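You operate a simulated robot arm through the tools that you are given. There is no shell and no other tool. Be economical: measure what you need, move in short steps, check, and stop when the job is done.

You run a simulated two-armed robot. Do the job below in one go: nothing can be reset, and whatever is moved stays where it is left.

TASK
Top up the softener tank to about its line from the softener jug.
Fine: stand the jug back and shut the tank's lid; the starch jug stays where it is, as full as it is. Set down upright: softener jug. Where these are worked on the way, their far stop is far enough and under half their travel is too little: lid of the softener tank.

Only the result counts: the job must be done as asked and must still hold three seconds after the hand-in. Knocking over, shifting, dropping, spilling or breaking anything else fails it. Lids that push on must go on centred and level and be pressed home; caps that screw on are set level and turned clockwise until they are tight.

THE ROBOT
Two 7-joint arms with two-finger parallel grippers on one trunk, on a base that drives. Base frame: it is fixed to the floor where the robot stands at the start and does not move with it; the origin is under the middle of the robot, x ahead of it, y to its left, z up. Readings come in m, degrees, newtons and seconds.
The left shoulder is at the start at [0.05, 0.177, 1.204], the right one opposite. With the tool pointing down near the work surface each hand reaches from about 0.22 to 0.7 m from the robot's upright axis, wherever it stands, measured 20 degrees to its own side. Places, roughly: lid of the softener tank [0.5, -0.1, 1]. Payload 3.43 kg a hand.
The TCP of each hand is the grasp point between the finger pads, 0.034 m short of the fingertips. In the tool frame z runs along the fingers and y along their closing line. Largest opening 0.128 m; finger width 0.024, thickness 0.012; the body of the gripper, 0.048 by 0.13 m, starts 0.096 m behind the TCP.
Orientation is that of the tool frame in the base frame, as [roll, pitch, yaw] about the fixed x, y, z axes, in that order (R = Rz(yaw) Ry(pitch) Rx(roll)). With the fingers straight down and closing along the base's y, the tool's x points along the base's -x, its y along +y and its z along -z.

THE INTERFACE
- The arms move only by the tool arm_command. It takes "left_targets", "right_targets" or both (then of equal length, played together; a hand with none holds still); each is a list of rows, each a list of 7 numbers: the turn, a rotation vector about the tool's x, y, z in degrees, then the shift along the tool's x, y, z in m, then the closure in counts, from 0 (fully open) to 255 (shut). In form: [[wx, wy, wz, tx, ty, tz, grip], ...]. A call has 1 to 8 rows; each row is the pose to reach, as a shift and turn from the pose commanded when the call began, along the tool's axes at that moment. Rows are played at 5 a second. More than 0.05 m and 8.6 degrees between two rows, or a gripper value outside its range, and nothing of the call is played. A pose out of reach is approached as far as the arm can. The call stops where the force on the tool passes 40 N (or 10 N more than at its start, if that is more) or the arm is blocked; 0.2 s more then pass. Each finger travels about 0.108 m/s and halts on what it meets, pressing with about 23 N; the grip force reading is that of the motor and also rises with nothing between the fingers. The clock runs only during rows and for 0.2 s after the last one: add rows that repeat a pose to give the fingers time. It gives the time, the measured TCP pose, the force on the tool (base axes), the opening and the grip force at its end, in the units of the frame above (readings bear some noise), with the torque about the TCP (base axes, N m) and any sound that the robot's microphone picked up.
- Cameras (640 x 400 px; columns grow to the right, rows downward): "scene" is now at [0.1639, -0.0125, 1.3929]; the picture's right is [-0.14, -0.99, 0.00], its down [-0.31, 0.04, -0.95] and it looks along [0.94, -0.13, -0.32] (base axes); focal length 214 px, centre (320, 200). "left" rides on the left gripper at [0.076, 0.011, -0.16] in its tool frame; the picture's right is [-0.15, 0.99, 0.00], its down [-0.88, -0.13, -0.46] and it looks along [-0.45, -0.07, 0.89] (tool axes); focal length 234 px, centre (320, 200). "right" rides on the right gripper at [0.076, -0.011, -0.16] in its tool frame; the picture's right is [0.15, 0.99, 0.00], its down [-0.88, 0.13, -0.46] and it looks along [-0.45, 0.07, 0.89] (tool axes); focal length 234 px, centre (320, 200).
- snapshot(camera): a new picture of that camera. The clock stands still meanwhile.
- lift_body(by): slides the trunk up (or, below 0, down) by that many m; the arms and the scene camera ride with it, the base frame stays. It gives what a move gives, with no picture.
- roll_base(legs): drives the robot by 1 to 6 legs, each [ahead, turn to the left] in m and degrees, along the robot's own axes; the way and the turn of a leg run together, so that a leg with both is an arc; at most 1.5 m and 180 degrees a leg. The arms and the cameras ride along, it lands a little off, and it stops where it bumps. It gives what a move gives.
- pan_tilt(pan, tilt): turns the head with the scene camera to pan (to the left, within 80 degrees either way) and tilt (down, from -29 to 69), counted from straight ahead of the robot. It gives what a move gives.
- probe_pixels(camera, pixels): for up to 12 pixels [column, row] of the newest picture of that camera ("zoom" is the newest enlarged one), the place [x, y, z] in the base frame of the surface seen there, good to about 0.003 m. The clock stands still meanwhile.
- zoom(camera, box): a new picture of the part [left, top, right, bottom] of that camera's present view, enlarged. The clock stands still meanwhile.
- sign_off(): hands the job in; it is judged then, once.

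Keep the steps short. Do not move on a guess: measure, check each grasp and each placing, and mend mistakes. In all there are 80 turns and 62 pictures (those below and enlarged ones count). Leave the grippers open and the arms clear of the work at the hand-in unless told otherwise, and finish with a single line.

The tools are called after "Emit:" as name(argument=value, ...) on one line, values as JSON. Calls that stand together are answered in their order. arm_command: Moves the arms, as the interface text tells. Its arguments: {"type":"object","properties":{"left_targets":{"type":"array"},"right_targets":{"type":"array"}},"required":[]} The other tools are called the same way: lift_body (by) slides the trunk up or down; roll_base (legs) drives the base; pan_tilt (pan, tilt) turns the head that bears the scene camera; snapshot (camera) takes a picture; probe_pixels (camera, pixels) gives the place of the surface under pixels of a picture; zoom (camera, box) takes an enlarged picture of a part of a camera's view; sign_off () hands the job in.

At the start:

```text
time_s: 0.0
left_tool_pos: [0.3018, 0.0414, 1.374]
left_ee_rot: [-179.9, 0.2, -179.8]
left_force: [-0.3, -0.6, -0.5]
left_moment: [0.04, -0.02, -0.03]
left_width: 0.1279
left_gripper_force: 0.0
right_tool_pos: [0.361, -0.3545, 1.325]
right_ee_rot: [180.0, 0.0, -179.9]
right_force: [-0.1, 0.5, -0.8]
right_moment: [0.01, -0.03, -0.01]
right_width: 0.128
right_gripper_force: 0.0
trunk travel left (down, up): [-0.375, 0.026]
robot x, y, heading: [0.0002, 0.0021, -0.0]
head pan, tilt: [-8.0, 18.5]
```

scene: 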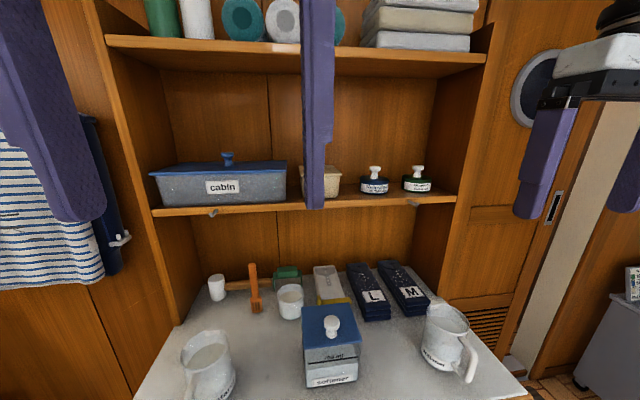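
right: 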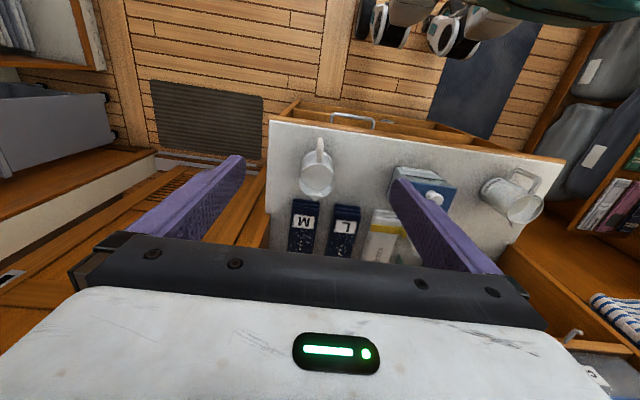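
left: 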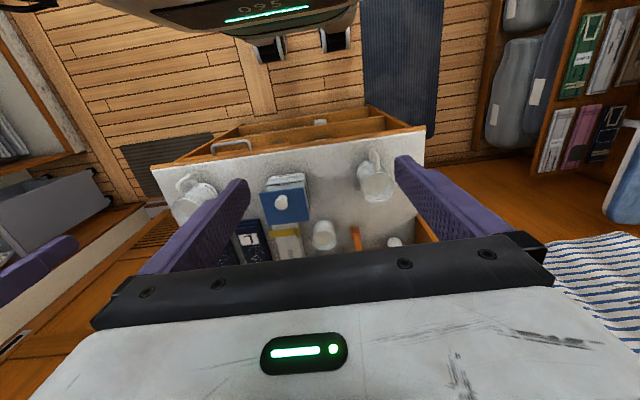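

I see a tank with a blue lid in the middle and a jug on each side. I'll tilt the head down and zoom to read the labels.

Emit:
pan_tilt(pan=-8, tilt=40)

Emit:
snapshot(camera="scene")

```text
time_s: 0.8
left_tool_pos: [0.3032, 0.0403, 1.3741]
left_ee_rot: [-179.9, 0.0, -179.9]
left_force: [-0.1, 0.4, 0.2]
left_moment: [-0.01, -0.02, 0.0]
left_width: 0.1279
left_gripper_force: 0.1
right_tool_pos: [0.361, -0.3543, 1.3242]
right_ee_rot: [179.9, 0.0, 180.0]
right_force: [0.7, -1.2, 0.5]
right_moment: [0.02, -0.01, 0.0]
right_width: 0.1279
right_gripper_force: 0.1
trunk travel left (down, up): [-0.375, 0.026]
robot x, y, heading: [0.0, -0.0033, 0.0]
head pan, tilt: [-8.0, 40.0]
```

```text
58 pictures are left
```

scene: 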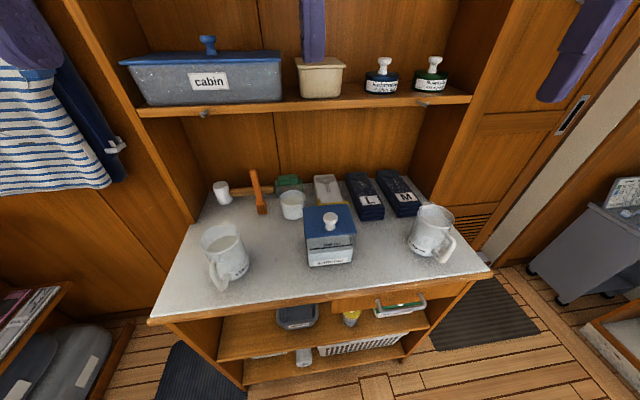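

Next I'll zoom on both jugs and the tank.

Emit:
zoom(camera="scene", box=[180, 200, 276, 300])

Emit:
zoom(camera="scene", box=[390, 190, 470, 274])

Emit:
zoom(camera="scene", box=[290, 195, 370, 275])

Emit:
probe_pixels(camera="zoom", pixels=[[320, 200], [100, 100], [300, 100]])

```text
4.00 times, centred on (228, 250) of scene
```

zoom: 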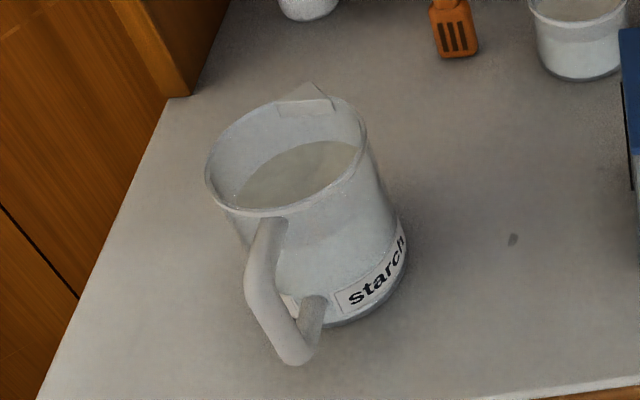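

```text
4.76 times, centred on (430, 232) of scene
```

zoom: 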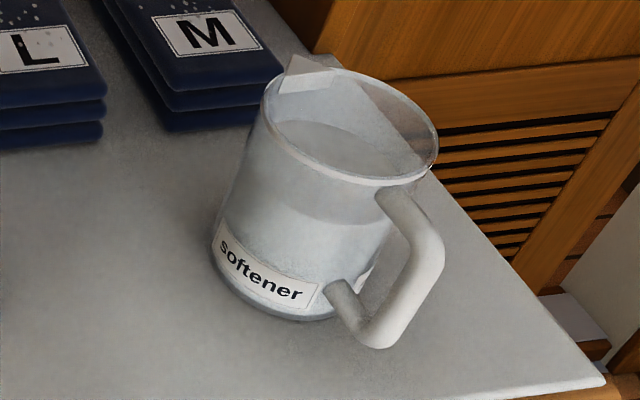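

```text
5.00 times, centred on (330, 235) of scene
```

zoom: 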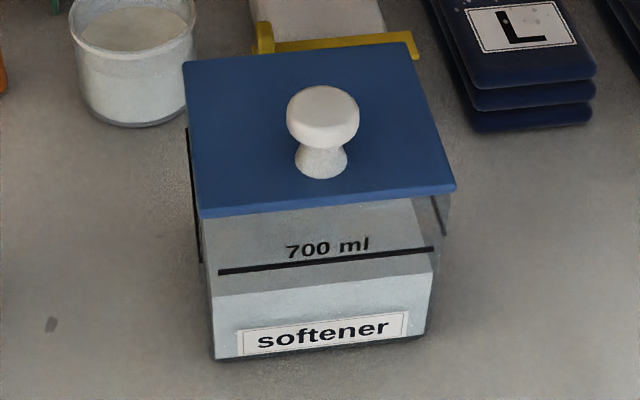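

```text
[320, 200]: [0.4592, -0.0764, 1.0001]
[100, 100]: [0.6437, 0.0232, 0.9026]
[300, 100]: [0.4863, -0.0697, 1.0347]
```

The softener jug is on the right. I'll measure the tank and lid on this zoom, then the jug.

Emit:
probe_pixels(camera="zoom", pixels=[[188, 68], [408, 48], [452, 184], [205, 212], [325, 110], [300, 125], [355, 125], [322, 170], [215, 352], [428, 330], [325, 262], [193, 200]])

Emit:
zoom(camera="scene", box=[390, 190, 470, 274])

Emit:
probe_pixels(camera="zoom", pixels=[[268, 110], [434, 150], [372, 182], [350, 75], [310, 70], [285, 85], [408, 200], [432, 255], [378, 340], [335, 290], [262, 270], [330, 130]])

```text
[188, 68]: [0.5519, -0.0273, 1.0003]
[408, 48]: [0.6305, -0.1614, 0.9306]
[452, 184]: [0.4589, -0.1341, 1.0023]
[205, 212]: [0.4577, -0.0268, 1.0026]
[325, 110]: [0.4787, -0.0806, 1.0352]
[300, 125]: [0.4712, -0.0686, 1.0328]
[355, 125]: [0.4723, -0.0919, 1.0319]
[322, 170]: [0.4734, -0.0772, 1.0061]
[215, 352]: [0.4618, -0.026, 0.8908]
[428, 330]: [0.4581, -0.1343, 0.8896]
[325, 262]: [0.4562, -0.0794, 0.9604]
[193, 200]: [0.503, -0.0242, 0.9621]
```

```text
4.76 times, centred on (430, 232) of scene
```

zoom: 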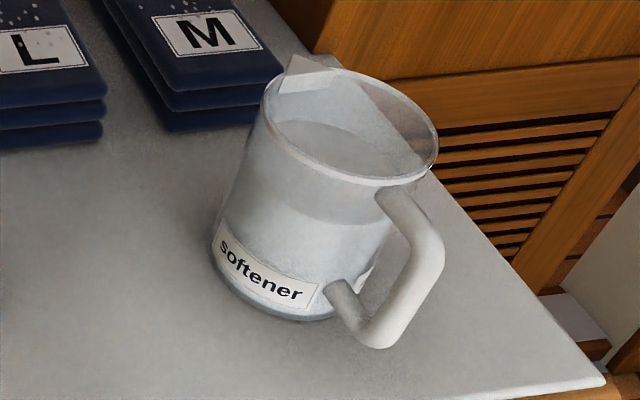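

```text
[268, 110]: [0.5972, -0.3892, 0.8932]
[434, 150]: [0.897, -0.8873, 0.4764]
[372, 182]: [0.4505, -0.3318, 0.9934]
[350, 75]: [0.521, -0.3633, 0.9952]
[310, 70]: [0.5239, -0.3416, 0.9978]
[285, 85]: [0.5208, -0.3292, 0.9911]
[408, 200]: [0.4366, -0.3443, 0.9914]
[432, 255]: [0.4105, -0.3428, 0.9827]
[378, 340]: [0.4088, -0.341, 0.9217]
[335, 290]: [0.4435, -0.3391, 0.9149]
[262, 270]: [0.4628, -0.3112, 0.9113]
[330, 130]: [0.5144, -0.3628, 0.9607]
```

I'll probe the shelf front edge, the table front edge, and the jug rim and base in the plain scene picture.

Emit:
probe_pixels(camera="scene", pixels=[[310, 106], [310, 97], [400, 102], [320, 300], [450, 282], [200, 112], [417, 258], [330, 265], [300, 210], [320, 190], [368, 212], [330, 200]])

Emit:
snapshot(camera="right")

Emit:
zoom(camera="left", box=[150, 130, 350, 260])

```text
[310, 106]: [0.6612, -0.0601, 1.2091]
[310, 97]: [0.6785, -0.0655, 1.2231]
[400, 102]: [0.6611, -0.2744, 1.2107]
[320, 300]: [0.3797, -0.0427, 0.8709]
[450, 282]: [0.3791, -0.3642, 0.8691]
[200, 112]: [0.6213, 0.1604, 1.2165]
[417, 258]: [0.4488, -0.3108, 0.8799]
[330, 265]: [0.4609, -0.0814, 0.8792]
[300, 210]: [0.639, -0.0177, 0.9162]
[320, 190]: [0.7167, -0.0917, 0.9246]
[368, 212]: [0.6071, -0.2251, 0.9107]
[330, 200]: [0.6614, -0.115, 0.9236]
```

```text
53 pictures are left
```

right: 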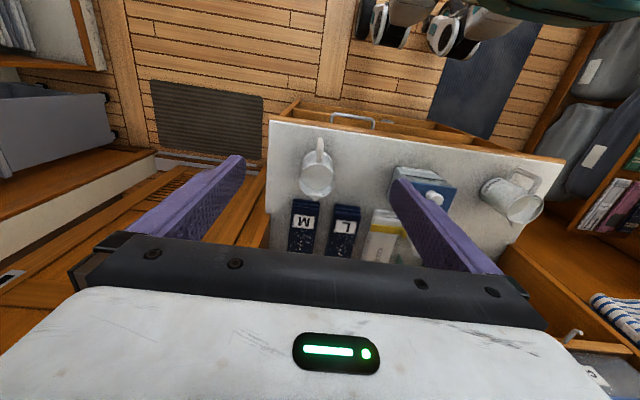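

```text
3.08 times, centred on (250, 195) of left
```

zoom: 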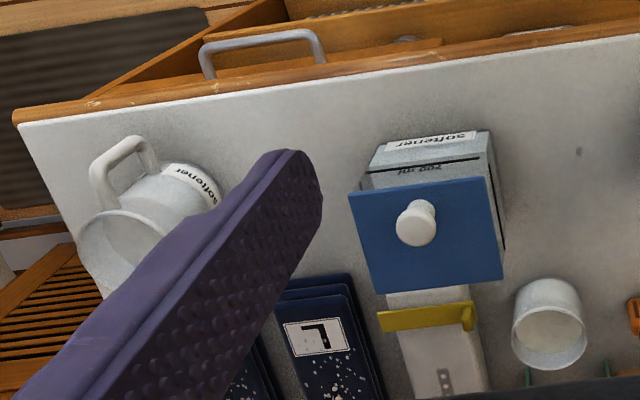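

The table top is z≈0.878, its front edge x≈0.38, and the shelf front x≈0.66. Now I'll zoom on the jug from above with the right camera to find its axis.

Emit:
zoom(camera="right", box=[275, 125, 355, 205])

```text
5.00 times, centred on (315, 165) of right
```

zoom: 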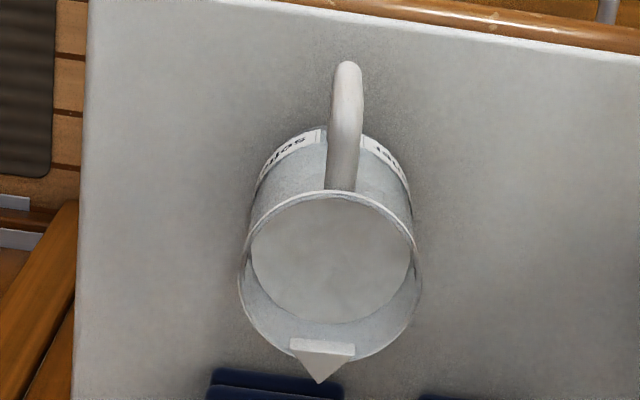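

Emit:
probe_pixels(camera="zoom", pixels=[[241, 275], [420, 280], [335, 192], [318, 372], [347, 75], [345, 150], [320, 250], [290, 350], [355, 350], [258, 195], [405, 195], [243, 290]])

```text
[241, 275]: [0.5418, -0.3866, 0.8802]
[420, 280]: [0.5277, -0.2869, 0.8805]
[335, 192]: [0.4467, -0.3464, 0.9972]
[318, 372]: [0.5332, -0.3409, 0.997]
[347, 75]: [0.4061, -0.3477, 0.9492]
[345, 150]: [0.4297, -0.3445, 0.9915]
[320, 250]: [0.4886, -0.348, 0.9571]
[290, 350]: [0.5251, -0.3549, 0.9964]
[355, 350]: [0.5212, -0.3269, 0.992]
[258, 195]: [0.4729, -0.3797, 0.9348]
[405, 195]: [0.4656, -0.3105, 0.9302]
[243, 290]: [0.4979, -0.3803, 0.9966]
```

The jug axis is about (0.484, -0.345), radius 0.037, rim z 0.997, handle toward -x and spout toward +x. The tank lid's knob is at (0.477, -0.080, 1.03) near the front, so it likely hinges at the back. I'll bring the left hand ahead of the knob, tilted forward.

Emit:
arm_command(left_targets=[[0, -7.5, 0, -0.0121, -0.015, 0.0375, 60], [0, -15, 0, -0.0242, -0.03, 0.075, 100], [0, -22.5, 0, -0.0363, -0.045, 0.1125, 100], [0, -30, 0, -0.0484, -0.06, 0.15, 100], [0, -37.5, 0, -0.0605, -0.075, 0.1875, 100], [0, -45, 0, -0.0726, -0.09, 0.225, 100], [0, -52.5, 0, -0.0847, -0.105, 0.2625, 100], [0, -60, 0, -0.0968, -0.12, 0.3, 100]])

Emit:
zoom(camera="scene", box=[240, 150, 440, 275])

```text
time_s: 1.4
left_tool_pos: [0.3264, 0.0212, 1.3179]
left_ee_rot: [-179.0, 12.9, -178.6]
left_force: [2.6, 16.6, 6.0]
left_moment: [-3.07, 0.84, -0.99]
left_width: 0.0776
left_gripper_force: 0.1
right_tool_pos: [0.3619, -0.3542, 1.3244]
right_ee_rot: [180.0, 0.0, -180.0]
right_force: [0.7, -0.8, -0.5]
right_moment: [0.0, 0.0, -0.02]
right_width: 0.1279
right_gripper_force: 0.0
trunk travel left (down, up): [-0.375, 0.026]
robot x, y, heading: [0.0009, -0.0007, -0.2]
head pan, tilt: [-8.0, 40.0]
stopped in row 2 (left hand): the force on the tool passed its limit at 47 N (the readings are from after the stop); the commanded pose is now the measured one
```

```text
3.20 times, centred on (340, 212) of scene
```

zoom: 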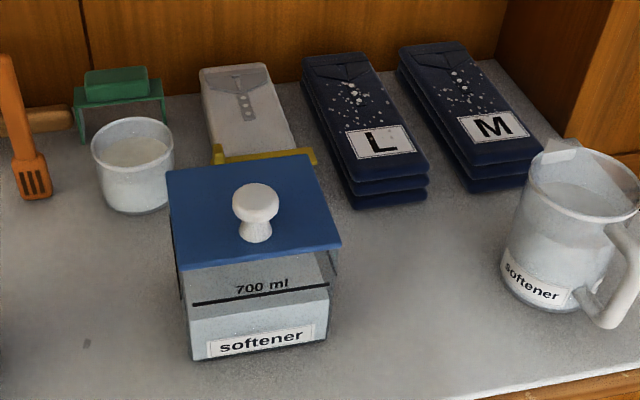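

The left wrist bumped the head. I'll back it off to the left and upright.

Emit:
arm_command(left_targets=[[0, 4, 0, 0, 0.03, 0, 100], [0, 8, 0, 0, 0.07, 0, 100], [0, 13, 0, 0, 0.11, 0.02, 100], [0, 13, 0, 0, 0.14, 0.06, 100], [0, 13, 0, 0, 0.14, 0.1, 100], [0, 13, 0, 0, 0.14, 0.14, 100]])

Emit:
roll_base(legs=[[-0.12, 0]])

```text
time_s: 2.8
left_tool_pos: [0.3554, 0.1604, 1.1791]
left_ee_rot: [-179.1, -0.1, -178.9]
left_force: [-0.2, 0.1, -0.5]
left_moment: [-0.02, 0.04, -0.01]
left_width: 0.0778
left_gripper_force: 0.1
right_tool_pos: [0.362, -0.3543, 1.3264]
right_ee_rot: [-179.9, -0.1, -180.0]
right_force: [0.6, 0.3, -0.4]
right_moment: [-0.03, -0.01, -0.05]
right_width: 0.1279
right_gripper_force: 0.0
trunk travel left (down, up): [-0.375, 0.026]
robot x, y, heading: [-0.0002, -0.0045, 0.1]
head pan, tilt: [-8.0, 40.0]
```

```text
time_s: 4.1
left_tool_pos: [0.2347, 0.1591, 1.1802]
left_ee_rot: [-179.0, 0.0, -179.0]
left_force: [-0.8, 0.3, -0.2]
left_moment: [0.0, -0.03, 0.01]
left_width: 0.0779
left_gripper_force: 0.2
right_tool_pos: [0.2425, -0.3537, 1.3252]
right_ee_rot: [179.9, 0.1, -180.0]
right_force: [-0.8, -0.1, 0.1]
right_moment: [0.03, -0.03, 0.0]
right_width: 0.1281
right_gripper_force: 0.0
trunk travel left (down, up): [-0.375, 0.026]
robot x, y, heading: [-0.1173, 0.0032, 0.1]
head pan, tilt: [-8.0, 40.0]
```

Now I'll tilt the hand and move it in front of the knob.

Emit:
arm_command(left_targets=[[0, -7.5, 0, -0.0206, -0.0299, 0.0131, 100], [0, -15, 0, -0.0412, -0.0598, 0.0262, 100], [0, -22.5, 0, -0.0618, -0.0897, 0.0393, 100], [0, -30, 0, -0.0824, -0.1195, 0.0525, 100], [0, -37.5, 0, -0.103, -0.1494, 0.0656, 100], [0, -45, 0, -0.1236, -0.1793, 0.0787, 100], [0, -52.5, 0, -0.1442, -0.2092, 0.0918, 100], [0, -60, 0, -0.165, -0.239, 0.105, 100]])

Emit:
snapshot(camera="scene")

```text
time_s: 5.9
left_tool_pos: [0.4059, -0.0798, 1.0742]
left_ee_rot: [-178.3, 59.9, -177.5]
left_force: [0.0, 0.1, 0.6]
left_moment: [0.05, -0.01, 0.0]
left_width: 0.0775
left_gripper_force: 0.2
right_tool_pos: [0.2418, -0.3553, 1.3255]
right_ee_rot: [-180.0, 0.0, 180.0]
right_force: [1.2, -0.3, -0.9]
right_moment: [0.02, 0.05, -0.01]
right_width: 0.128
right_gripper_force: 0.0
trunk travel left (down, up): [-0.375, 0.026]
robot x, y, heading: [-0.1211, 0.0013, 0.1]
head pan, tilt: [-8.0, 40.0]
```

```text
49 pictures are left
```

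scene: 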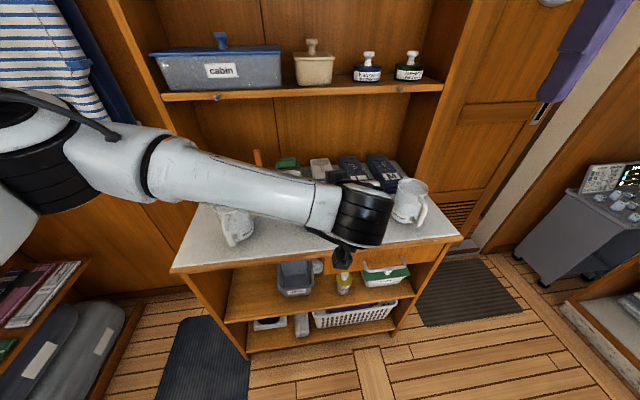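

The hand arrived. I'll use the left camera to line up on the knob.

Emit:
snapshot(camera="left")

```text
48 pictures are left
```

left: 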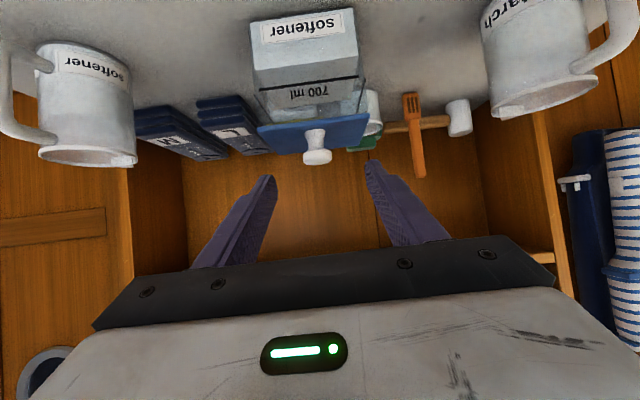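

The knob (317,150) is centred between the fingertips. I'll advance and close on it.

Emit:
arm_command(left_targets=[[0, 0, 0, 0.004, 0, 0.034, 100], [0, 0, 0, 0.008, 0, 0.068, 100], [0, 0, 0, 0.008, 0, 0.068, 150], [0, 0, 0, 0.008, 0, 0.068, 255], [0, 0, 0, 0.008, 0, 0.068, 255], [0, 0, 0, 0.008, 0, 0.068, 255]])

Emit:
snapshot(camera="left")

```text
time_s: 7.3
left_tool_pos: [0.4601, -0.0777, 1.0364]
left_ee_rot: [-178.2, 59.9, -177.5]
left_force: [1.5, -6.5, 3.3]
left_moment: [-0.26, -0.25, -0.26]
left_width: 0.0312
left_gripper_force: 23.2
right_tool_pos: [0.2423, -0.3546, 1.3257]
right_ee_rot: [179.9, -0.1, 180.0]
right_force: [0.2, -0.3, -0.3]
right_moment: [0.03, 0.0, 0.03]
right_width: 0.128
right_gripper_force: 0.1
trunk travel left (down, up): [-0.375, 0.026]
robot x, y, heading: [-0.1182, 0.0001, 0.3]
head pan, tilt: [-8.0, 40.0]
```

```text
47 pictures are left
```

left: 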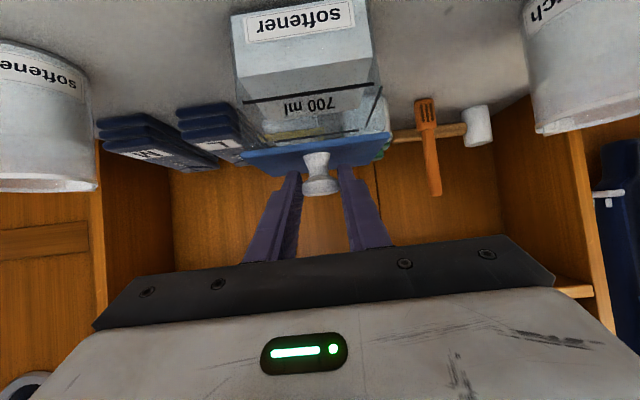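

The knob is gripped (opening 0.031, force 23). I'll try a small opening arc of 16° about a back hinge and check.

Emit:
arm_command(left_targets=[[0, 4, 0, -0.007, 0, -0.0006, 255], [0, 8, 0, -0.0138, 0, -0.0011, 255], [0, 12, 0, -0.0207, 0, -0.0008, 255], [0, 16, 0, -0.0275, 0, -0.0003, 255]])

Emit:
snapshot(camera="left")

```text
time_s: 8.3
left_tool_pos: [0.471, -0.0771, 1.0619]
left_ee_rot: [-178.8, 43.8, -178.1]
left_force: [-0.6, -3.5, 3.7]
left_moment: [0.16, -0.39, -0.02]
left_width: 0.0306
left_gripper_force: 23.1
right_tool_pos: [0.2419, -0.3544, 1.325]
right_ee_rot: [180.0, 0.0, 180.0]
right_force: [0.4, -0.3, 1.3]
right_moment: [0.01, -0.03, -0.02]
right_width: 0.128
right_gripper_force: 0.1
trunk travel left (down, up): [-0.375, 0.026]
robot x, y, heading: [-0.1218, -0.0004, 0.3]
head pan, tilt: [-8.0, 40.0]
```

```text
46 pictures are left
```

left: 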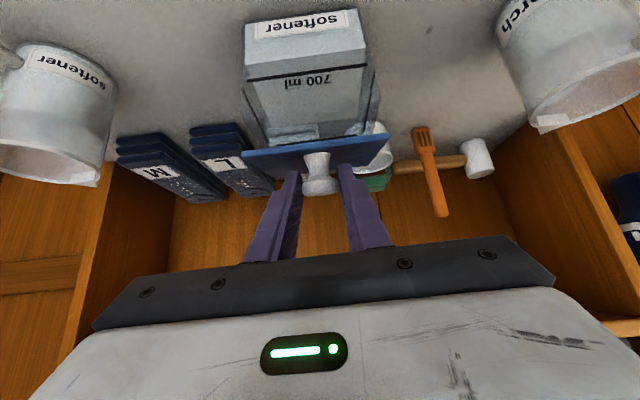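

The lid follows on its back hinge with low forces. I'll continue the arc to about 64°.

Emit:
arm_command(left_targets=[[0, 6, 0, -0.0102, 0, -0.0009, 255], [0, 12, 0, -0.0206, 0, -0.0009, 255], [0, 18, 0, -0.0309, 0, 0.0003, 255], [0, 24, 0, -0.041, 0, 0.0025, 255], [0, 30, 0, -0.0508, 0, 0.0057, 255], [0, 36, 0, -0.0602, 0, 0.01, 255], [0, 42, 0, -0.0692, 0, 0.0152, 255], [0, 48, 0, -0.0775, 0, 0.0213, 255]])

Emit:
snapshot(camera="left")

```text
time_s: 10.1
left_tool_pos: [0.4576, -0.0181, 1.0772]
left_ee_rot: [-178.9, -2.4, -179.2]
left_force: [-5.0, -4.2, 14.1]
left_moment: [-0.04, -0.43, -0.03]
left_width: 0.0308
left_gripper_force: 23.1
left hand out of reach, approached as far as the arm can: row 5, 6, 7, 8
right_tool_pos: [0.2401, -0.3556, 1.3259]
right_ee_rot: [180.0, 0.1, -179.9]
right_force: [-0.3, 0.7, -0.2]
right_moment: [-0.01, 0.02, 0.0]
right_width: 0.1285
right_gripper_force: 0.1
trunk travel left (down, up): [-0.375, 0.026]
robot x, y, heading: [-0.1169, 0.0012, 0.1]
head pan, tilt: [-8.0, 40.0]
```

```text
45 pictures are left
```

left: 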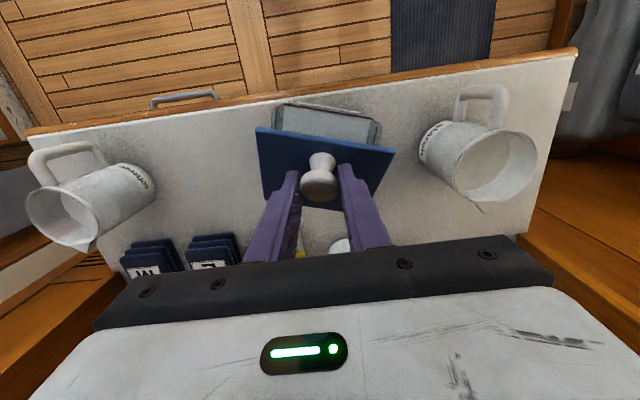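

The arm ran out of reach and drifted sideways. I'll check whether the tank moved before doing anything else.

Emit:
zoom(camera="left", box=[220, 80, 420, 205])

Emit:
probe_pixels(camera="zoom", pixels=[[115, 160], [550, 220], [150, 375], [170, 75], [500, 125], [330, 130], [330, 250]])

Emit:
pan_tilt(pan=-5, tilt=35)

Emit:
snapshot(camera="scene")

```text
3.20 times, centred on (320, 142) of left
```

zoom: 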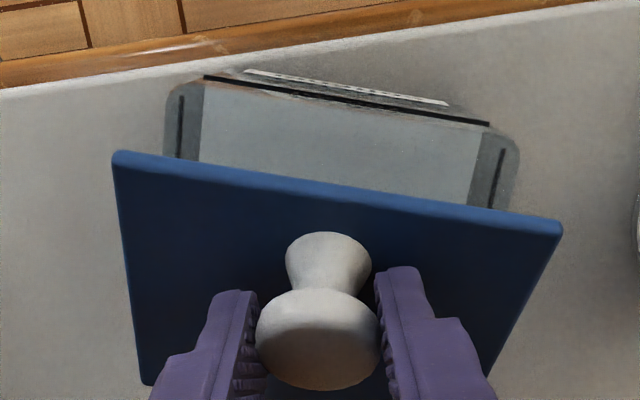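

```text
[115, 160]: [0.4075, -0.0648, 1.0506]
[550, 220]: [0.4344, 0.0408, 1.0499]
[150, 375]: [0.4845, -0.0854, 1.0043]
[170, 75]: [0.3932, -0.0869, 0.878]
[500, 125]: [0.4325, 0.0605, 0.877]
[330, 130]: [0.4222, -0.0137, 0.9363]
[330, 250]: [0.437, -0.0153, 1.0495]
```

```text
time_s: 10.7
left_tool_pos: [0.4597, -0.0168, 1.0743]
left_ee_rot: [-179.1, -2.3, -179.1]
left_force: [-5.0, -6.2, 14.1]
left_moment: [-0.1, -0.38, -0.09]
left_width: 0.0305
left_gripper_force: 23.3
right_tool_pos: [0.2391, -0.3556, 1.3275]
right_ee_rot: [180.0, 0.2, 180.0]
right_force: [0.5, -0.1, 0.2]
right_moment: [0.0, 0.0, -0.04]
right_width: 0.1279
right_gripper_force: 0.1
trunk travel left (down, up): [-0.375, 0.026]
robot x, y, heading: [-0.1178, 0.0024, 0.3]
head pan, tilt: [-5.0, 35.0]
```

```text
43 pictures are left
```

scene: 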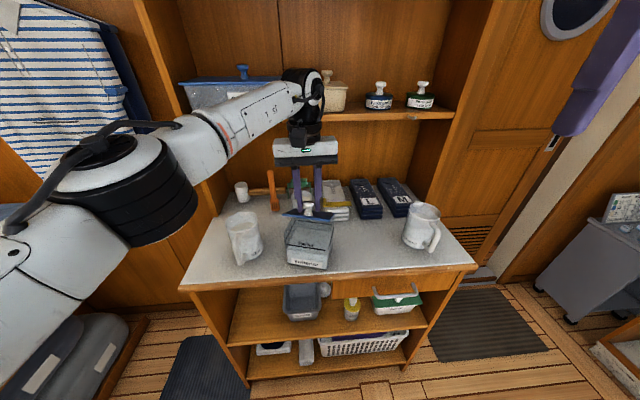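

The tank was dragged with the lid, which is still hinged: it is about (-0.06, +0.05) off and turned about -14°. I'll open the gripper in place so it is free, then put the robot back in reach.

Emit:
arm_command(left_targets=[[0, 0, 0, 0, 0, 0, 130], [0, 0, 0, 0, 0, 0, 90], [0, 0, 0, 0, 0, 0, 90]])

Emit:
zoom(camera="left", box=[220, 80, 420, 205])

```text
time_s: 11.5
left_tool_pos: [0.4617, -0.0164, 1.0734]
left_ee_rot: [-179.1, -2.4, -179.0]
left_force: [0.6, -0.1, -0.2]
left_moment: [0.01, -0.01, -0.02]
left_width: 0.083
left_gripper_force: 0.1
right_tool_pos: [0.2423, -0.3544, 1.3254]
right_ee_rot: [180.0, 0.1, -179.9]
right_force: [0.5, -0.2, -0.3]
right_moment: [0.0, 0.01, 0.03]
right_width: 0.1279
right_gripper_force: 0.1
trunk travel left (down, up): [-0.375, 0.026]
robot x, y, heading: [-0.12, 0.0023, -0.0]
head pan, tilt: [-5.0, 35.0]
```

```text
3.20 times, centred on (320, 142) of left
```

zoom: 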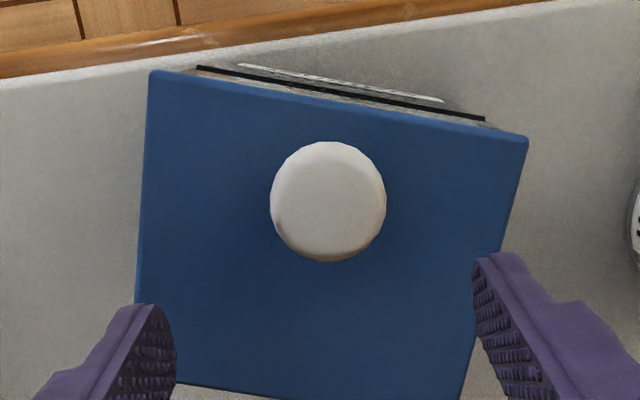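

The lid dropped shut on the tank. I'll raise and retract the left hand, then drive ahead 0.12 m.

Emit:
arm_command(left_targets=[[0, 0, 0, 0, 0, -0.035, 90], [0, 0, 0, 0.02, 0.01, -0.07, 90], [0, 0, 0, 0.06, 0.02, -0.07, 90], [0, 0, 0, 0.1, 0.03, -0.07, 90], [0, 0, 0, 0.14, 0.04, -0.07, 90]])

Emit:
roll_base(legs=[[0.11, 0]])

Emit:
snapshot(camera="left")

```text
time_s: 12.7
left_tool_pos: [0.3292, 0.0254, 1.1493]
left_ee_rot: [-179.0, -4.1, -179.0]
left_force: [0.1, 0.5, -0.5]
left_moment: [-0.03, -0.01, 0.0]
left_width: 0.0828
left_gripper_force: 0.0
left hand out of reach, approached as far as the arm can: row 1
right_tool_pos: [0.2425, -0.3537, 1.3275]
right_ee_rot: [-179.8, 0.0, 180.0]
right_force: [0.1, -0.1, 0.6]
right_moment: [-0.01, 0.01, 0.0]
right_width: 0.128
right_gripper_force: 0.1
trunk travel left (down, up): [-0.375, 0.026]
robot x, y, heading: [-0.1144, -0.0006, 0.2]
head pan, tilt: [-5.0, 35.0]
```

```text
time_s: 13.9
left_tool_pos: [0.4385, 0.0225, 1.1491]
left_ee_rot: [-179.1, -4.3, -179.1]
left_force: [0.1, -0.7, -0.1]
left_moment: [-0.05, 0.04, -0.02]
left_width: 0.0829
left_gripper_force: 0.1
right_tool_pos: [0.3518, -0.3553, 1.3252]
right_ee_rot: [179.9, 0.1, 179.9]
right_force: [0.5, 0.0, 0.2]
right_moment: [-0.02, 0.06, -0.03]
right_width: 0.1277
right_gripper_force: 0.1
trunk travel left (down, up): [-0.375, 0.026]
robot x, y, heading: [-0.0119, -0.0012, -0.2]
head pan, tilt: [-5.0, 35.0]
```

```text
41 pictures are left
```

left: 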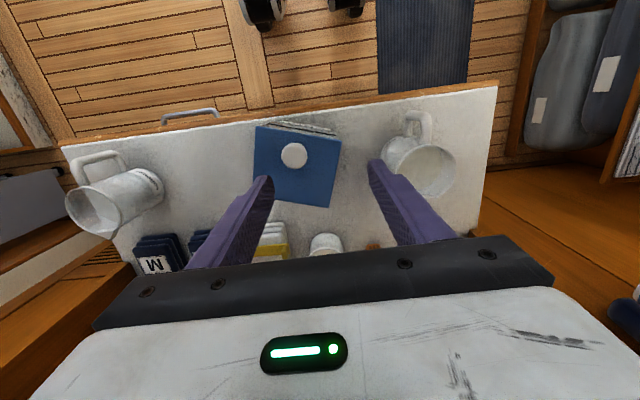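

Emit:
probe_pixels(camera="left", pixels=[[258, 128], [338, 142], [330, 204], [257, 190], [293, 153]])

```text
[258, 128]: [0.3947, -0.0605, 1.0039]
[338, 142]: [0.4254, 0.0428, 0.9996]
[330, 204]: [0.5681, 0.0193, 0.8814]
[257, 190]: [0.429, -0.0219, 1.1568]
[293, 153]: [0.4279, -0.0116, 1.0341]
```

The tank is at centre ≈(0.455, -0.022), yaw ≈ -16.5°. I'll grip its body with the open hand (width 0.107) and slide it back. First I'll go above it, aligned.

Emit:
arm_command(left_targets=[[0, -2, 8, -0.008, -0.022, 0, 0], [0, -4.3, 16, -0.0165, -0.0445, 0, 0], [0, -4.3, 16, -0.0165, -0.0445, 0, 0], [0, -4.3, 16, -0.0165, -0.0445, 0, 0]])

Emit:
snapshot(camera="left")

```text
time_s: 14.9
left_tool_pos: [0.4558, -0.0219, 1.1503]
left_ee_rot: [-178.6, 0.5, 164.9]
left_force: [-0.2, 0.5, 0.5]
left_moment: [0.0, -0.01, 0.02]
left_width: 0.128
left_gripper_force: 0.1
right_tool_pos: [0.3503, -0.3556, 1.3249]
right_ee_rot: [180.0, 0.1, 179.9]
right_force: [0.7, 0.2, 0.5]
right_moment: [-0.04, -0.02, -0.03]
right_width: 0.1283
right_gripper_force: 0.1
trunk travel left (down, up): [-0.375, 0.026]
robot x, y, heading: [-0.0088, 0.0005, -0.2]
head pan, tilt: [-5.0, 35.0]
```

```text
40 pictures are left
```

left: 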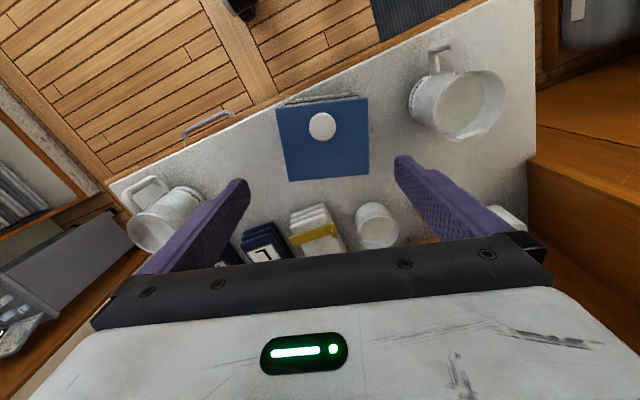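

Aligned. I'll check the starch jug's clearance to the left finger before going down.

Emit:
probe_pixels(camera="left", pixels=[[412, 95], [440, 75], [425, 120], [360, 110], [285, 115], [370, 215]])

```text
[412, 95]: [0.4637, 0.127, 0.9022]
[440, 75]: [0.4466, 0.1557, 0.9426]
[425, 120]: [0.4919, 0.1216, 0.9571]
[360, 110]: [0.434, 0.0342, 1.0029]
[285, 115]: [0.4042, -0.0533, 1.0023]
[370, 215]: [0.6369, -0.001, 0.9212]
```

The clearance is fine (0.07 m). I'll descend around the tank and close gently.

Emit:
arm_command(left_targets=[[0, 0, 0, 0, 0, 0.046, 0], [0, 0, 0, 0, 0, 0.092, 0], [0, 0, 0, 0, 0, 0.138, 0], [0, 0, 0, 0, 0, 0.183, 0], [0, 0, 0, 0, 0, 0.183, 40], [0, 0, 0, 0, 0, 0.183, 80], [0, 0, 0, 0, 0, 0.183, 80]])

Emit:
snapshot(camera="left")

```text
time_s: 15.7
left_tool_pos: [0.4552, -0.024, 1.0371]
left_ee_rot: [-178.7, 1.2, 165.0]
left_force: [-6.2, 0.8, 17.6]
left_moment: [1.13, 0.15, 0.38]
left_width: 0.1276
left_gripper_force: 0.1
right_tool_pos: [0.3504, -0.354, 1.3245]
right_ee_rot: [180.0, 0.0, 179.8]
right_force: [0.8, 0.2, -0.5]
right_moment: [0.01, 0.07, 0.0]
right_width: 0.1278
right_gripper_force: 0.0
trunk travel left (down, up): [-0.375, 0.026]
robot x, y, heading: [-0.0103, 0.0019, 0.2]
head pan, tilt: [-5.0, 35.0]
stopped in row 3 (left hand): the force on the tool passed its limit at 96 N (the readings are from after the stop); the commanded pose is now the measured one
```

```text
39 pictures are left
```

left: 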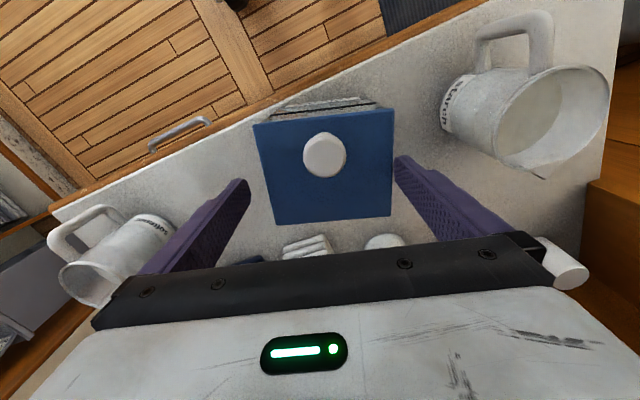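

The +y finger landed on the lid edge; the lid centre is about 5 px (0.005 m) toward +y. I'll lift, shift and retry slowly.

Emit:
arm_command(left_targets=[[0, 0, 0, 0, 0.002, -0.02, 0], [0, 1, 0, 0, 0.0055, -0.02, 0], [0, 1, 0, 0, 0.0055, -0.005, 0], [0, 1, 0, 0, 0.0055, 0.01, 0], [0, 1, 0, 0, 0.0055, 0.025, 0], [0, 1, 0, 0, 0.0055, 0.045, 0], [0, 1, 0, 0, 0.0055, 0.065, 0]])

Emit:
snapshot(camera="left")

```text
time_s: 17.3
left_tool_pos: [0.461, -0.0203, 0.9674]
left_ee_rot: [-178.8, 0.2, 165.1]
left_force: [0.1, -0.1, -0.5]
left_moment: [0.01, -0.01, 0.02]
left_width: 0.1281
left_gripper_force: 0.0
right_tool_pos: [0.3505, -0.3558, 1.3236]
right_ee_rot: [-180.0, 0.0, 179.8]
right_force: [-0.2, -1.1, 0.2]
right_moment: [0.02, 0.04, -0.03]
right_width: 0.1282
right_gripper_force: 0.0
trunk travel left (down, up): [-0.375, 0.026]
robot x, y, heading: [-0.0065, 0.0006, -0.1]
head pan, tilt: [-5.0, 35.0]
```

```text
38 pictures are left
```

left: 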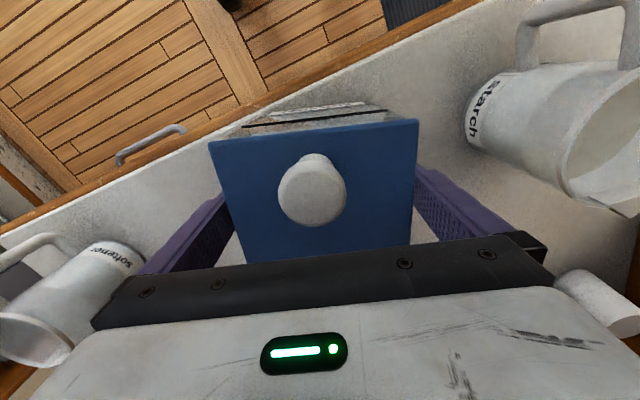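

The tank is now between the fingers. I'll close gently and slide it back with +16° yaw.

Emit:
arm_command(left_targets=[[0, 0, 0, 0, 0, 0, 45], [0, 0, 0, 0, 0, 0, 70], [0, 0, -3, -0.0115, -0.0088, 0, 70], [0, 0, -6, -0.023, -0.0175, 0, 70], [0, 0, -9, -0.0344, -0.0263, 0, 70], [0, 0, -12, -0.0459, -0.035, 0, 70], [0, 0, -16, -0.0612, -0.0467, 0, 70], [0, 0, -16, -0.0612, -0.0467, 0, 70]])

Emit:
snapshot(camera="left")

Emit:
probe_pixels(camera="left", pixels=[[215, 150], [412, 125], [310, 190], [320, 140], [300, 215]])

```text
time_s: 19.1
left_tool_pos: [0.5068, -0.0816, 0.9703]
left_ee_rot: [-178.8, -0.2, -178.9]
left_force: [0.1, 0.9, -10.1]
left_moment: [0.03, -0.02, -0.01]
left_width: 0.1154
left_gripper_force: 23.0
right_tool_pos: [0.3522, -0.3552, 1.3244]
right_ee_rot: [180.0, -0.1, 180.0]
right_force: [0.2, -0.3, 0.1]
right_moment: [0.01, -0.01, -0.01]
right_width: 0.128
right_gripper_force: 0.1
trunk travel left (down, up): [-0.375, 0.026]
robot x, y, heading: [-0.0097, 0.0011, -0.1]
head pan, tilt: [-5.0, 35.0]
```

```text
37 pictures are left
```

left: 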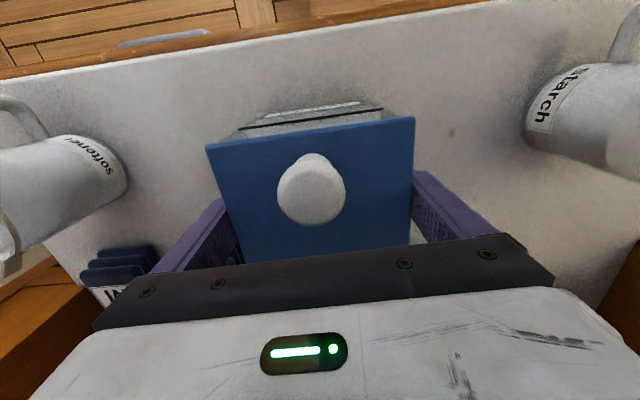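

```text
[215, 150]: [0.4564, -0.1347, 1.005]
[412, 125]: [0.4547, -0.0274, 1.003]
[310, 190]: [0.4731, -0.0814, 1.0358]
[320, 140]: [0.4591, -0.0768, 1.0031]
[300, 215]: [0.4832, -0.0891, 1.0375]
```

The tank is back within about 2 mm of where it stood, squared up. I'll set it down (3 mm), release, rise and retract.

Emit:
arm_command(left_targets=[[0, 0, 0, 0, 0, 0.003, 70], [0, 0, 0, 0, 0, 0.003, 0], [0, 0, 0, 0, 0, 0.003, 0], [0, 0, 0, 0, 0, -0.04, 0], [0, 0, 0, 0, 0, -0.085, 0], [0, 0, 0, 0, 0, -0.13, 60], [0, 0, 0, 0.045, 0, -0.13, 100], [0, 0, 0, 0.09, 0, -0.13, 100]])

Emit:
snapshot(camera="left")

```text
time_s: 20.9
left_tool_pos: [0.4167, -0.0802, 1.101]
left_ee_rot: [-178.7, -0.2, -178.9]
left_force: [-0.1, 0.1, 0.3]
left_moment: [0.02, -0.02, 0.0]
left_width: 0.0777
left_gripper_force: 0.0
right_tool_pos: [0.3503, -0.3568, 1.3243]
right_ee_rot: [180.0, 0.0, 179.9]
right_force: [0.2, 0.0, 0.9]
right_moment: [0.02, 0.03, 0.02]
right_width: 0.1279
right_gripper_force: 0.0
trunk travel left (down, up): [-0.375, 0.026]
robot x, y, heading: [-0.0091, -0.0001, -0.1]
head pan, tilt: [-5.0, 35.0]
```

```text
36 pictures are left
```

left: 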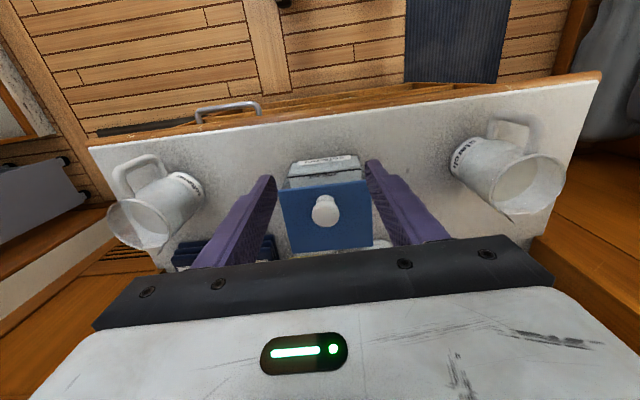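

The tank looks unchanged. I'll tilt the hand 45° forward in front of the knob.

Emit:
arm_command(left_targets=[[0, -7.5, 0, 0, 0, 0, 100], [0, -15, 0, 0.0, 0, 0.004, 100], [0, -22.5, 0, 0.0, 0, 0.008, 100], [0, -30, 0, 0, 0, 0.012, 100], [0, -37.5, 0, 0.0, 0, 0.014, 100], [0, -45, 0, 0.0, 0, 0.014, 100]])

Emit:
snapshot(camera="left")

```text
time_s: 22.3
left_tool_pos: [0.4159, -0.0805, 1.0865]
left_ee_rot: [-178.1, 45.0, -177.8]
left_force: [-0.1, -0.6, -0.5]
left_moment: [0.0, 0.01, -0.03]
left_width: 0.0777
left_gripper_force: 0.1
right_tool_pos: [0.3512, -0.3553, 1.3248]
right_ee_rot: [-179.9, 0.0, 179.9]
right_force: [0.1, 0.3, 0.6]
right_moment: [0.03, 0.02, -0.03]
right_width: 0.1278
right_gripper_force: 0.1
trunk travel left (down, up): [-0.375, 0.026]
robot x, y, heading: [-0.0099, -0.0003, -0.1]
head pan, tilt: [-5.0, 35.0]
```

```text
35 pictures are left
```

left: 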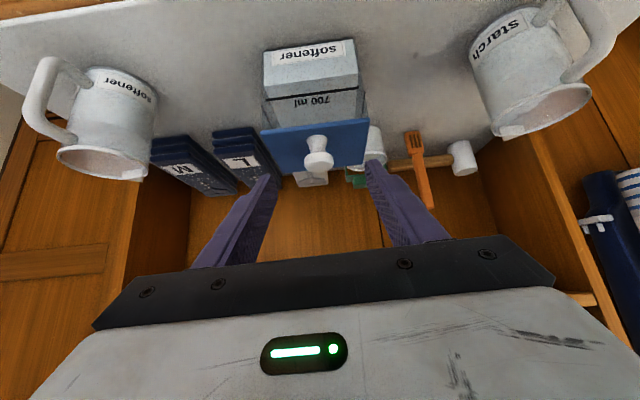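

Centred. I'll advance 0.064 along the fingers and grip the knob.

Emit:
arm_command(left_targets=[[0, 0, 0, 0, 0, 0.032, 100], [0, 0, 0, 0, 0, 0.064, 100], [0, 0, 0, 0, 0, 0.064, 170], [0, 0, 0, 0, 0, 0.064, 230], [0, 0, 0, 0, 0, 0.064, 255], [0, 0, 0, 0, 0, 0.064, 255]])

```text
time_s: 23.7
left_tool_pos: [0.4614, -0.0813, 1.0392]
left_ee_rot: [-178.3, 44.8, -177.7]
left_force: [0.0, -2.6, 0.6]
left_moment: [-0.07, -0.08, -0.04]
left_width: 0.031
left_gripper_force: 22.7
right_tool_pos: [0.3509, -0.354, 1.3255]
right_ee_rot: [-179.9, 0.0, 179.9]
right_force: [-0.4, -0.4, -1.0]
right_moment: [0.01, -0.02, 0.0]
right_width: 0.1281
right_gripper_force: 0.0
trunk travel left (down, up): [-0.375, 0.026]
robot x, y, heading: [-0.0076, -0.0006, 0.3]
head pan, tilt: [-5.0, 35.0]
```

The knob is gripped again. I'll open along the arc to 42°.

Emit:
arm_command(left_targets=[[0, 7, 0, -0.0113, 0, -0.0037, 255], [0, 14, 0, -0.023, 0, -0.0059, 255], [0, 21, 0, -0.0348, 0, -0.0066, 255], [0, 28, 0, -0.0466, 0, -0.006, 255], [0, 35, 0, -0.0583, 0, -0.0039, 255], [0, 42, 0, -0.0696, 0, -0.0004, 255]])

Emit:
snapshot(camera="left")

```text
time_s: 25.1
left_tool_pos: [0.51, -0.0793, 1.0912]
left_ee_rot: [-178.8, 2.8, -179.0]
left_force: [2.8, -2.8, 3.5]
left_moment: [0.02, -0.44, -0.08]
left_width: 0.0308
left_gripper_force: 23.0
right_tool_pos: [0.3517, -0.3573, 1.3251]
right_ee_rot: [180.0, -0.2, 179.9]
right_force: [-0.5, -0.2, -0.4]
right_moment: [0.0, 0.0, 0.03]
right_width: 0.128
right_gripper_force: 0.1
trunk travel left (down, up): [-0.375, 0.026]
robot x, y, heading: [-0.0125, 0.0001, 0.1]
head pan, tilt: [-5.0, 35.0]
```

```text
34 pictures are left
```

left: 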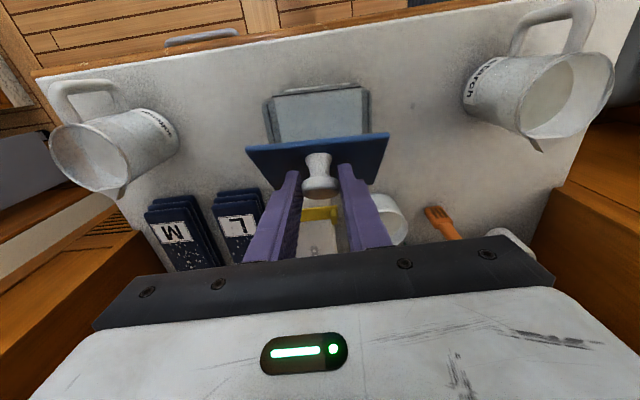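

The lid follows cleanly and the tank stays square. I'll go on to about 57°, rotating with it (shelf clearance limits further tilt).

Emit:
arm_command(left_targets=[[0, 3.8, 0, -0.0062, 0, -0.0019, 255], [0, 7.5, 0, -0.0124, 0, -0.0037, 255], [0, 11.2, 0, -0.0189, 0, -0.005, 255], [0, 15, 0, -0.0253, 0, -0.0061, 255]])

Emit:
zoom(camera="scene", box=[220, 130, 420, 255])

```text
time_s: 26.1
left_tool_pos: [0.5108, -0.0593, 1.0954]
left_ee_rot: [-178.4, -12.2, -179.2]
left_force: [2.9, -5.5, 10.6]
left_moment: [-0.14, -0.6, 0.02]
left_width: 0.0311
left_gripper_force: 22.7
left hand out of reach, approached as far as the arm can: row 3, 4
right_tool_pos: [0.3499, -0.3547, 1.326]
right_ee_rot: [-180.0, 0.0, 180.0]
right_force: [-0.6, -0.4, -0.7]
right_moment: [-0.03, 0.02, 0.04]
right_width: 0.128
right_gripper_force: 0.1
trunk travel left (down, up): [-0.375, 0.026]
robot x, y, heading: [-0.0116, -0.0008, -0.1]
head pan, tilt: [-5.0, 35.0]
```

```text
3.20 times, centred on (320, 192) of scene
```

zoom: 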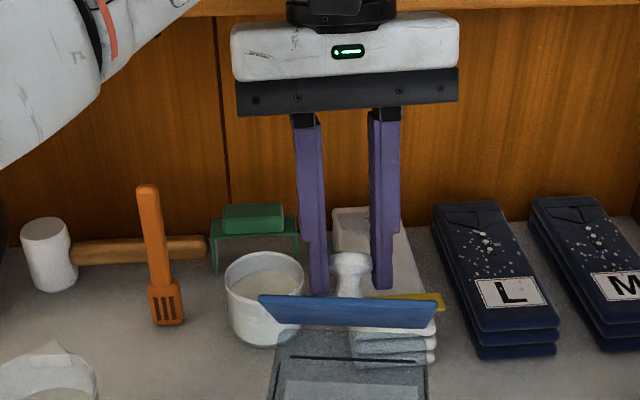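

Out of reach again, with a 0.02 sideways drift. I'll go back to the previous good pose and then look at the tank.

Emit:
arm_command(left_targets=[[0, -5, 0, 0, -0.007, 0.002, 255], [0, -10, 0, 0, -0.014, 0.003, 255], [0, -15, 0, 0, -0.02, 0.004, 255]])

Emit:
snapshot(camera="left")

Emit:
probe_pixels(camera="left", pixels=[[248, 152], [386, 138], [270, 105], [366, 92]])

```text
time_s: 26.9
left_tool_pos: [0.5083, -0.08, 1.089]
left_ee_rot: [-178.7, 2.8, -178.9]
left_force: [-1.4, -1.4, -6.2]
left_moment: [-0.18, 0.48, -0.04]
left_width: 0.0305
left_gripper_force: 23.2
right_tool_pos: [0.3497, -0.354, 1.3237]
right_ee_rot: [-180.0, 0.0, 179.9]
right_force: [0.4, -0.3, 0.1]
right_moment: [0.04, 0.03, -0.01]
right_width: 0.1283
right_gripper_force: 0.1
trunk travel left (down, up): [-0.375, 0.026]
robot x, y, heading: [-0.0106, 0.0017, 0.0]
head pan, tilt: [-5.0, 35.0]
```

```text
32 pictures are left
```

left: 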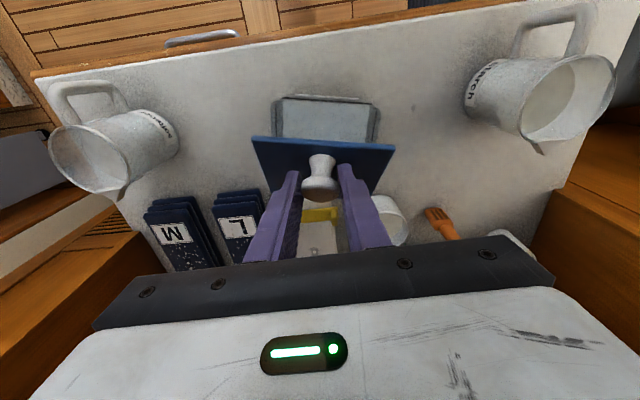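

```text
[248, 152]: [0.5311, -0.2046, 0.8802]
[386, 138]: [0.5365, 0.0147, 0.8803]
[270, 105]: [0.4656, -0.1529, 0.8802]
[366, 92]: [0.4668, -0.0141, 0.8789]
```

The tank is yawed only a few degrees, and I can fix that at the end. With the left hand holding the lid at ~40°, the right hand's closed fingers will come under the lid's front edge and push it open. First I'll move the right hand to a spot in front.

Emit:
arm_command(right_targets=[[0, -7.5, 0, 0, 0.01, 0.044, 120], [0, -15, 0, 0, 0.02, 0.088, 200], [0, -22.5, 0, 0, 0.03, 0.132, 255], [0, -30, 0, 0, 0.05, 0.176, 255], [0, -37.5, 0, -0.01, 0.095, 0.198, 255], [0, -45, 0, -0.02, 0.14, 0.22, 255], [0, -52.5, 0, -0.03, 0.185, 0.245, 255], [0, -60, 0, -0.03, 0.23, 0.265, 255]])

Emit:
snapshot(camera="right")

```text
refused: row 5 steps farther than a row can; nothing moved
```

```text
31 pictures are left
```

right: 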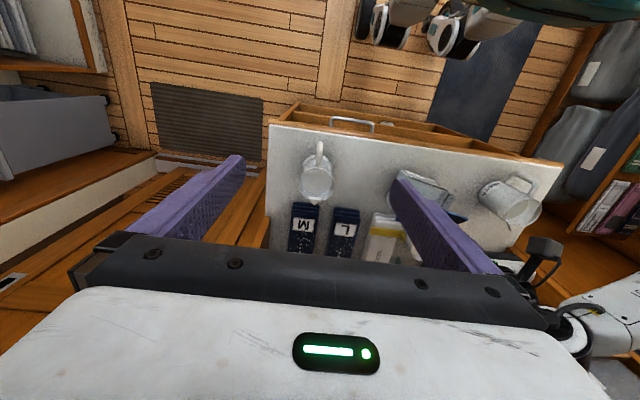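

One step was slightly too long, so I'll re-issue it with smaller steps.

Emit:
arm_command(right_targets=[[0, -7.5, 0, 0, 0.015, 0.044, 120], [0, -15, 0, 0, 0.03, 0.088, 200], [0, -22.5, 0, 0, 0.045, 0.132, 255], [0, -30, 0, 0, 0.065, 0.176, 255], [0, -37.5, 0, -0.008, 0.105, 0.198, 255], [0, -45, 0, -0.016, 0.145, 0.22, 255], [0, -52.5, 0, -0.024, 0.185, 0.242, 255], [0, -60, 0, -0.03, 0.228, 0.265, 255]])

Emit:
snapshot(camera="right")

```text
time_s: 28.7
left_tool_pos: [0.5094, -0.0808, 1.0865]
left_ee_rot: [-178.9, 2.5, -179.1]
left_force: [-3.9, -0.3, -10.8]
left_moment: [-0.16, -0.26, -0.06]
left_width: 0.0311
left_gripper_force: 23.7
right_tool_pos: [0.4443, -0.1249, 1.0733]
right_ee_rot: [179.1, 60.9, 179.2]
right_force: [1.1, 1.3, 11.1]
right_moment: [0.05, -0.53, -0.1]
right_width: 0.0
right_gripper_force: 22.3
right hand out of reach, approached as far as the arm can: row 5, 6, 7, 8
trunk travel left (down, up): [-0.375, 0.026]
robot x, y, heading: [-0.0084, -0.0027, 0.1]
head pan, tilt: [-5.0, 35.0]
```

```text
30 pictures are left
```

right: 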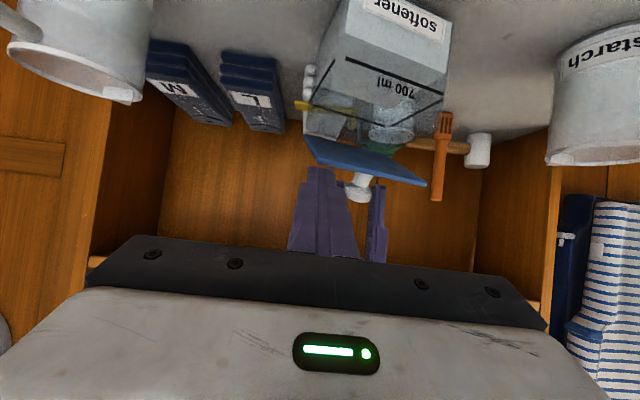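

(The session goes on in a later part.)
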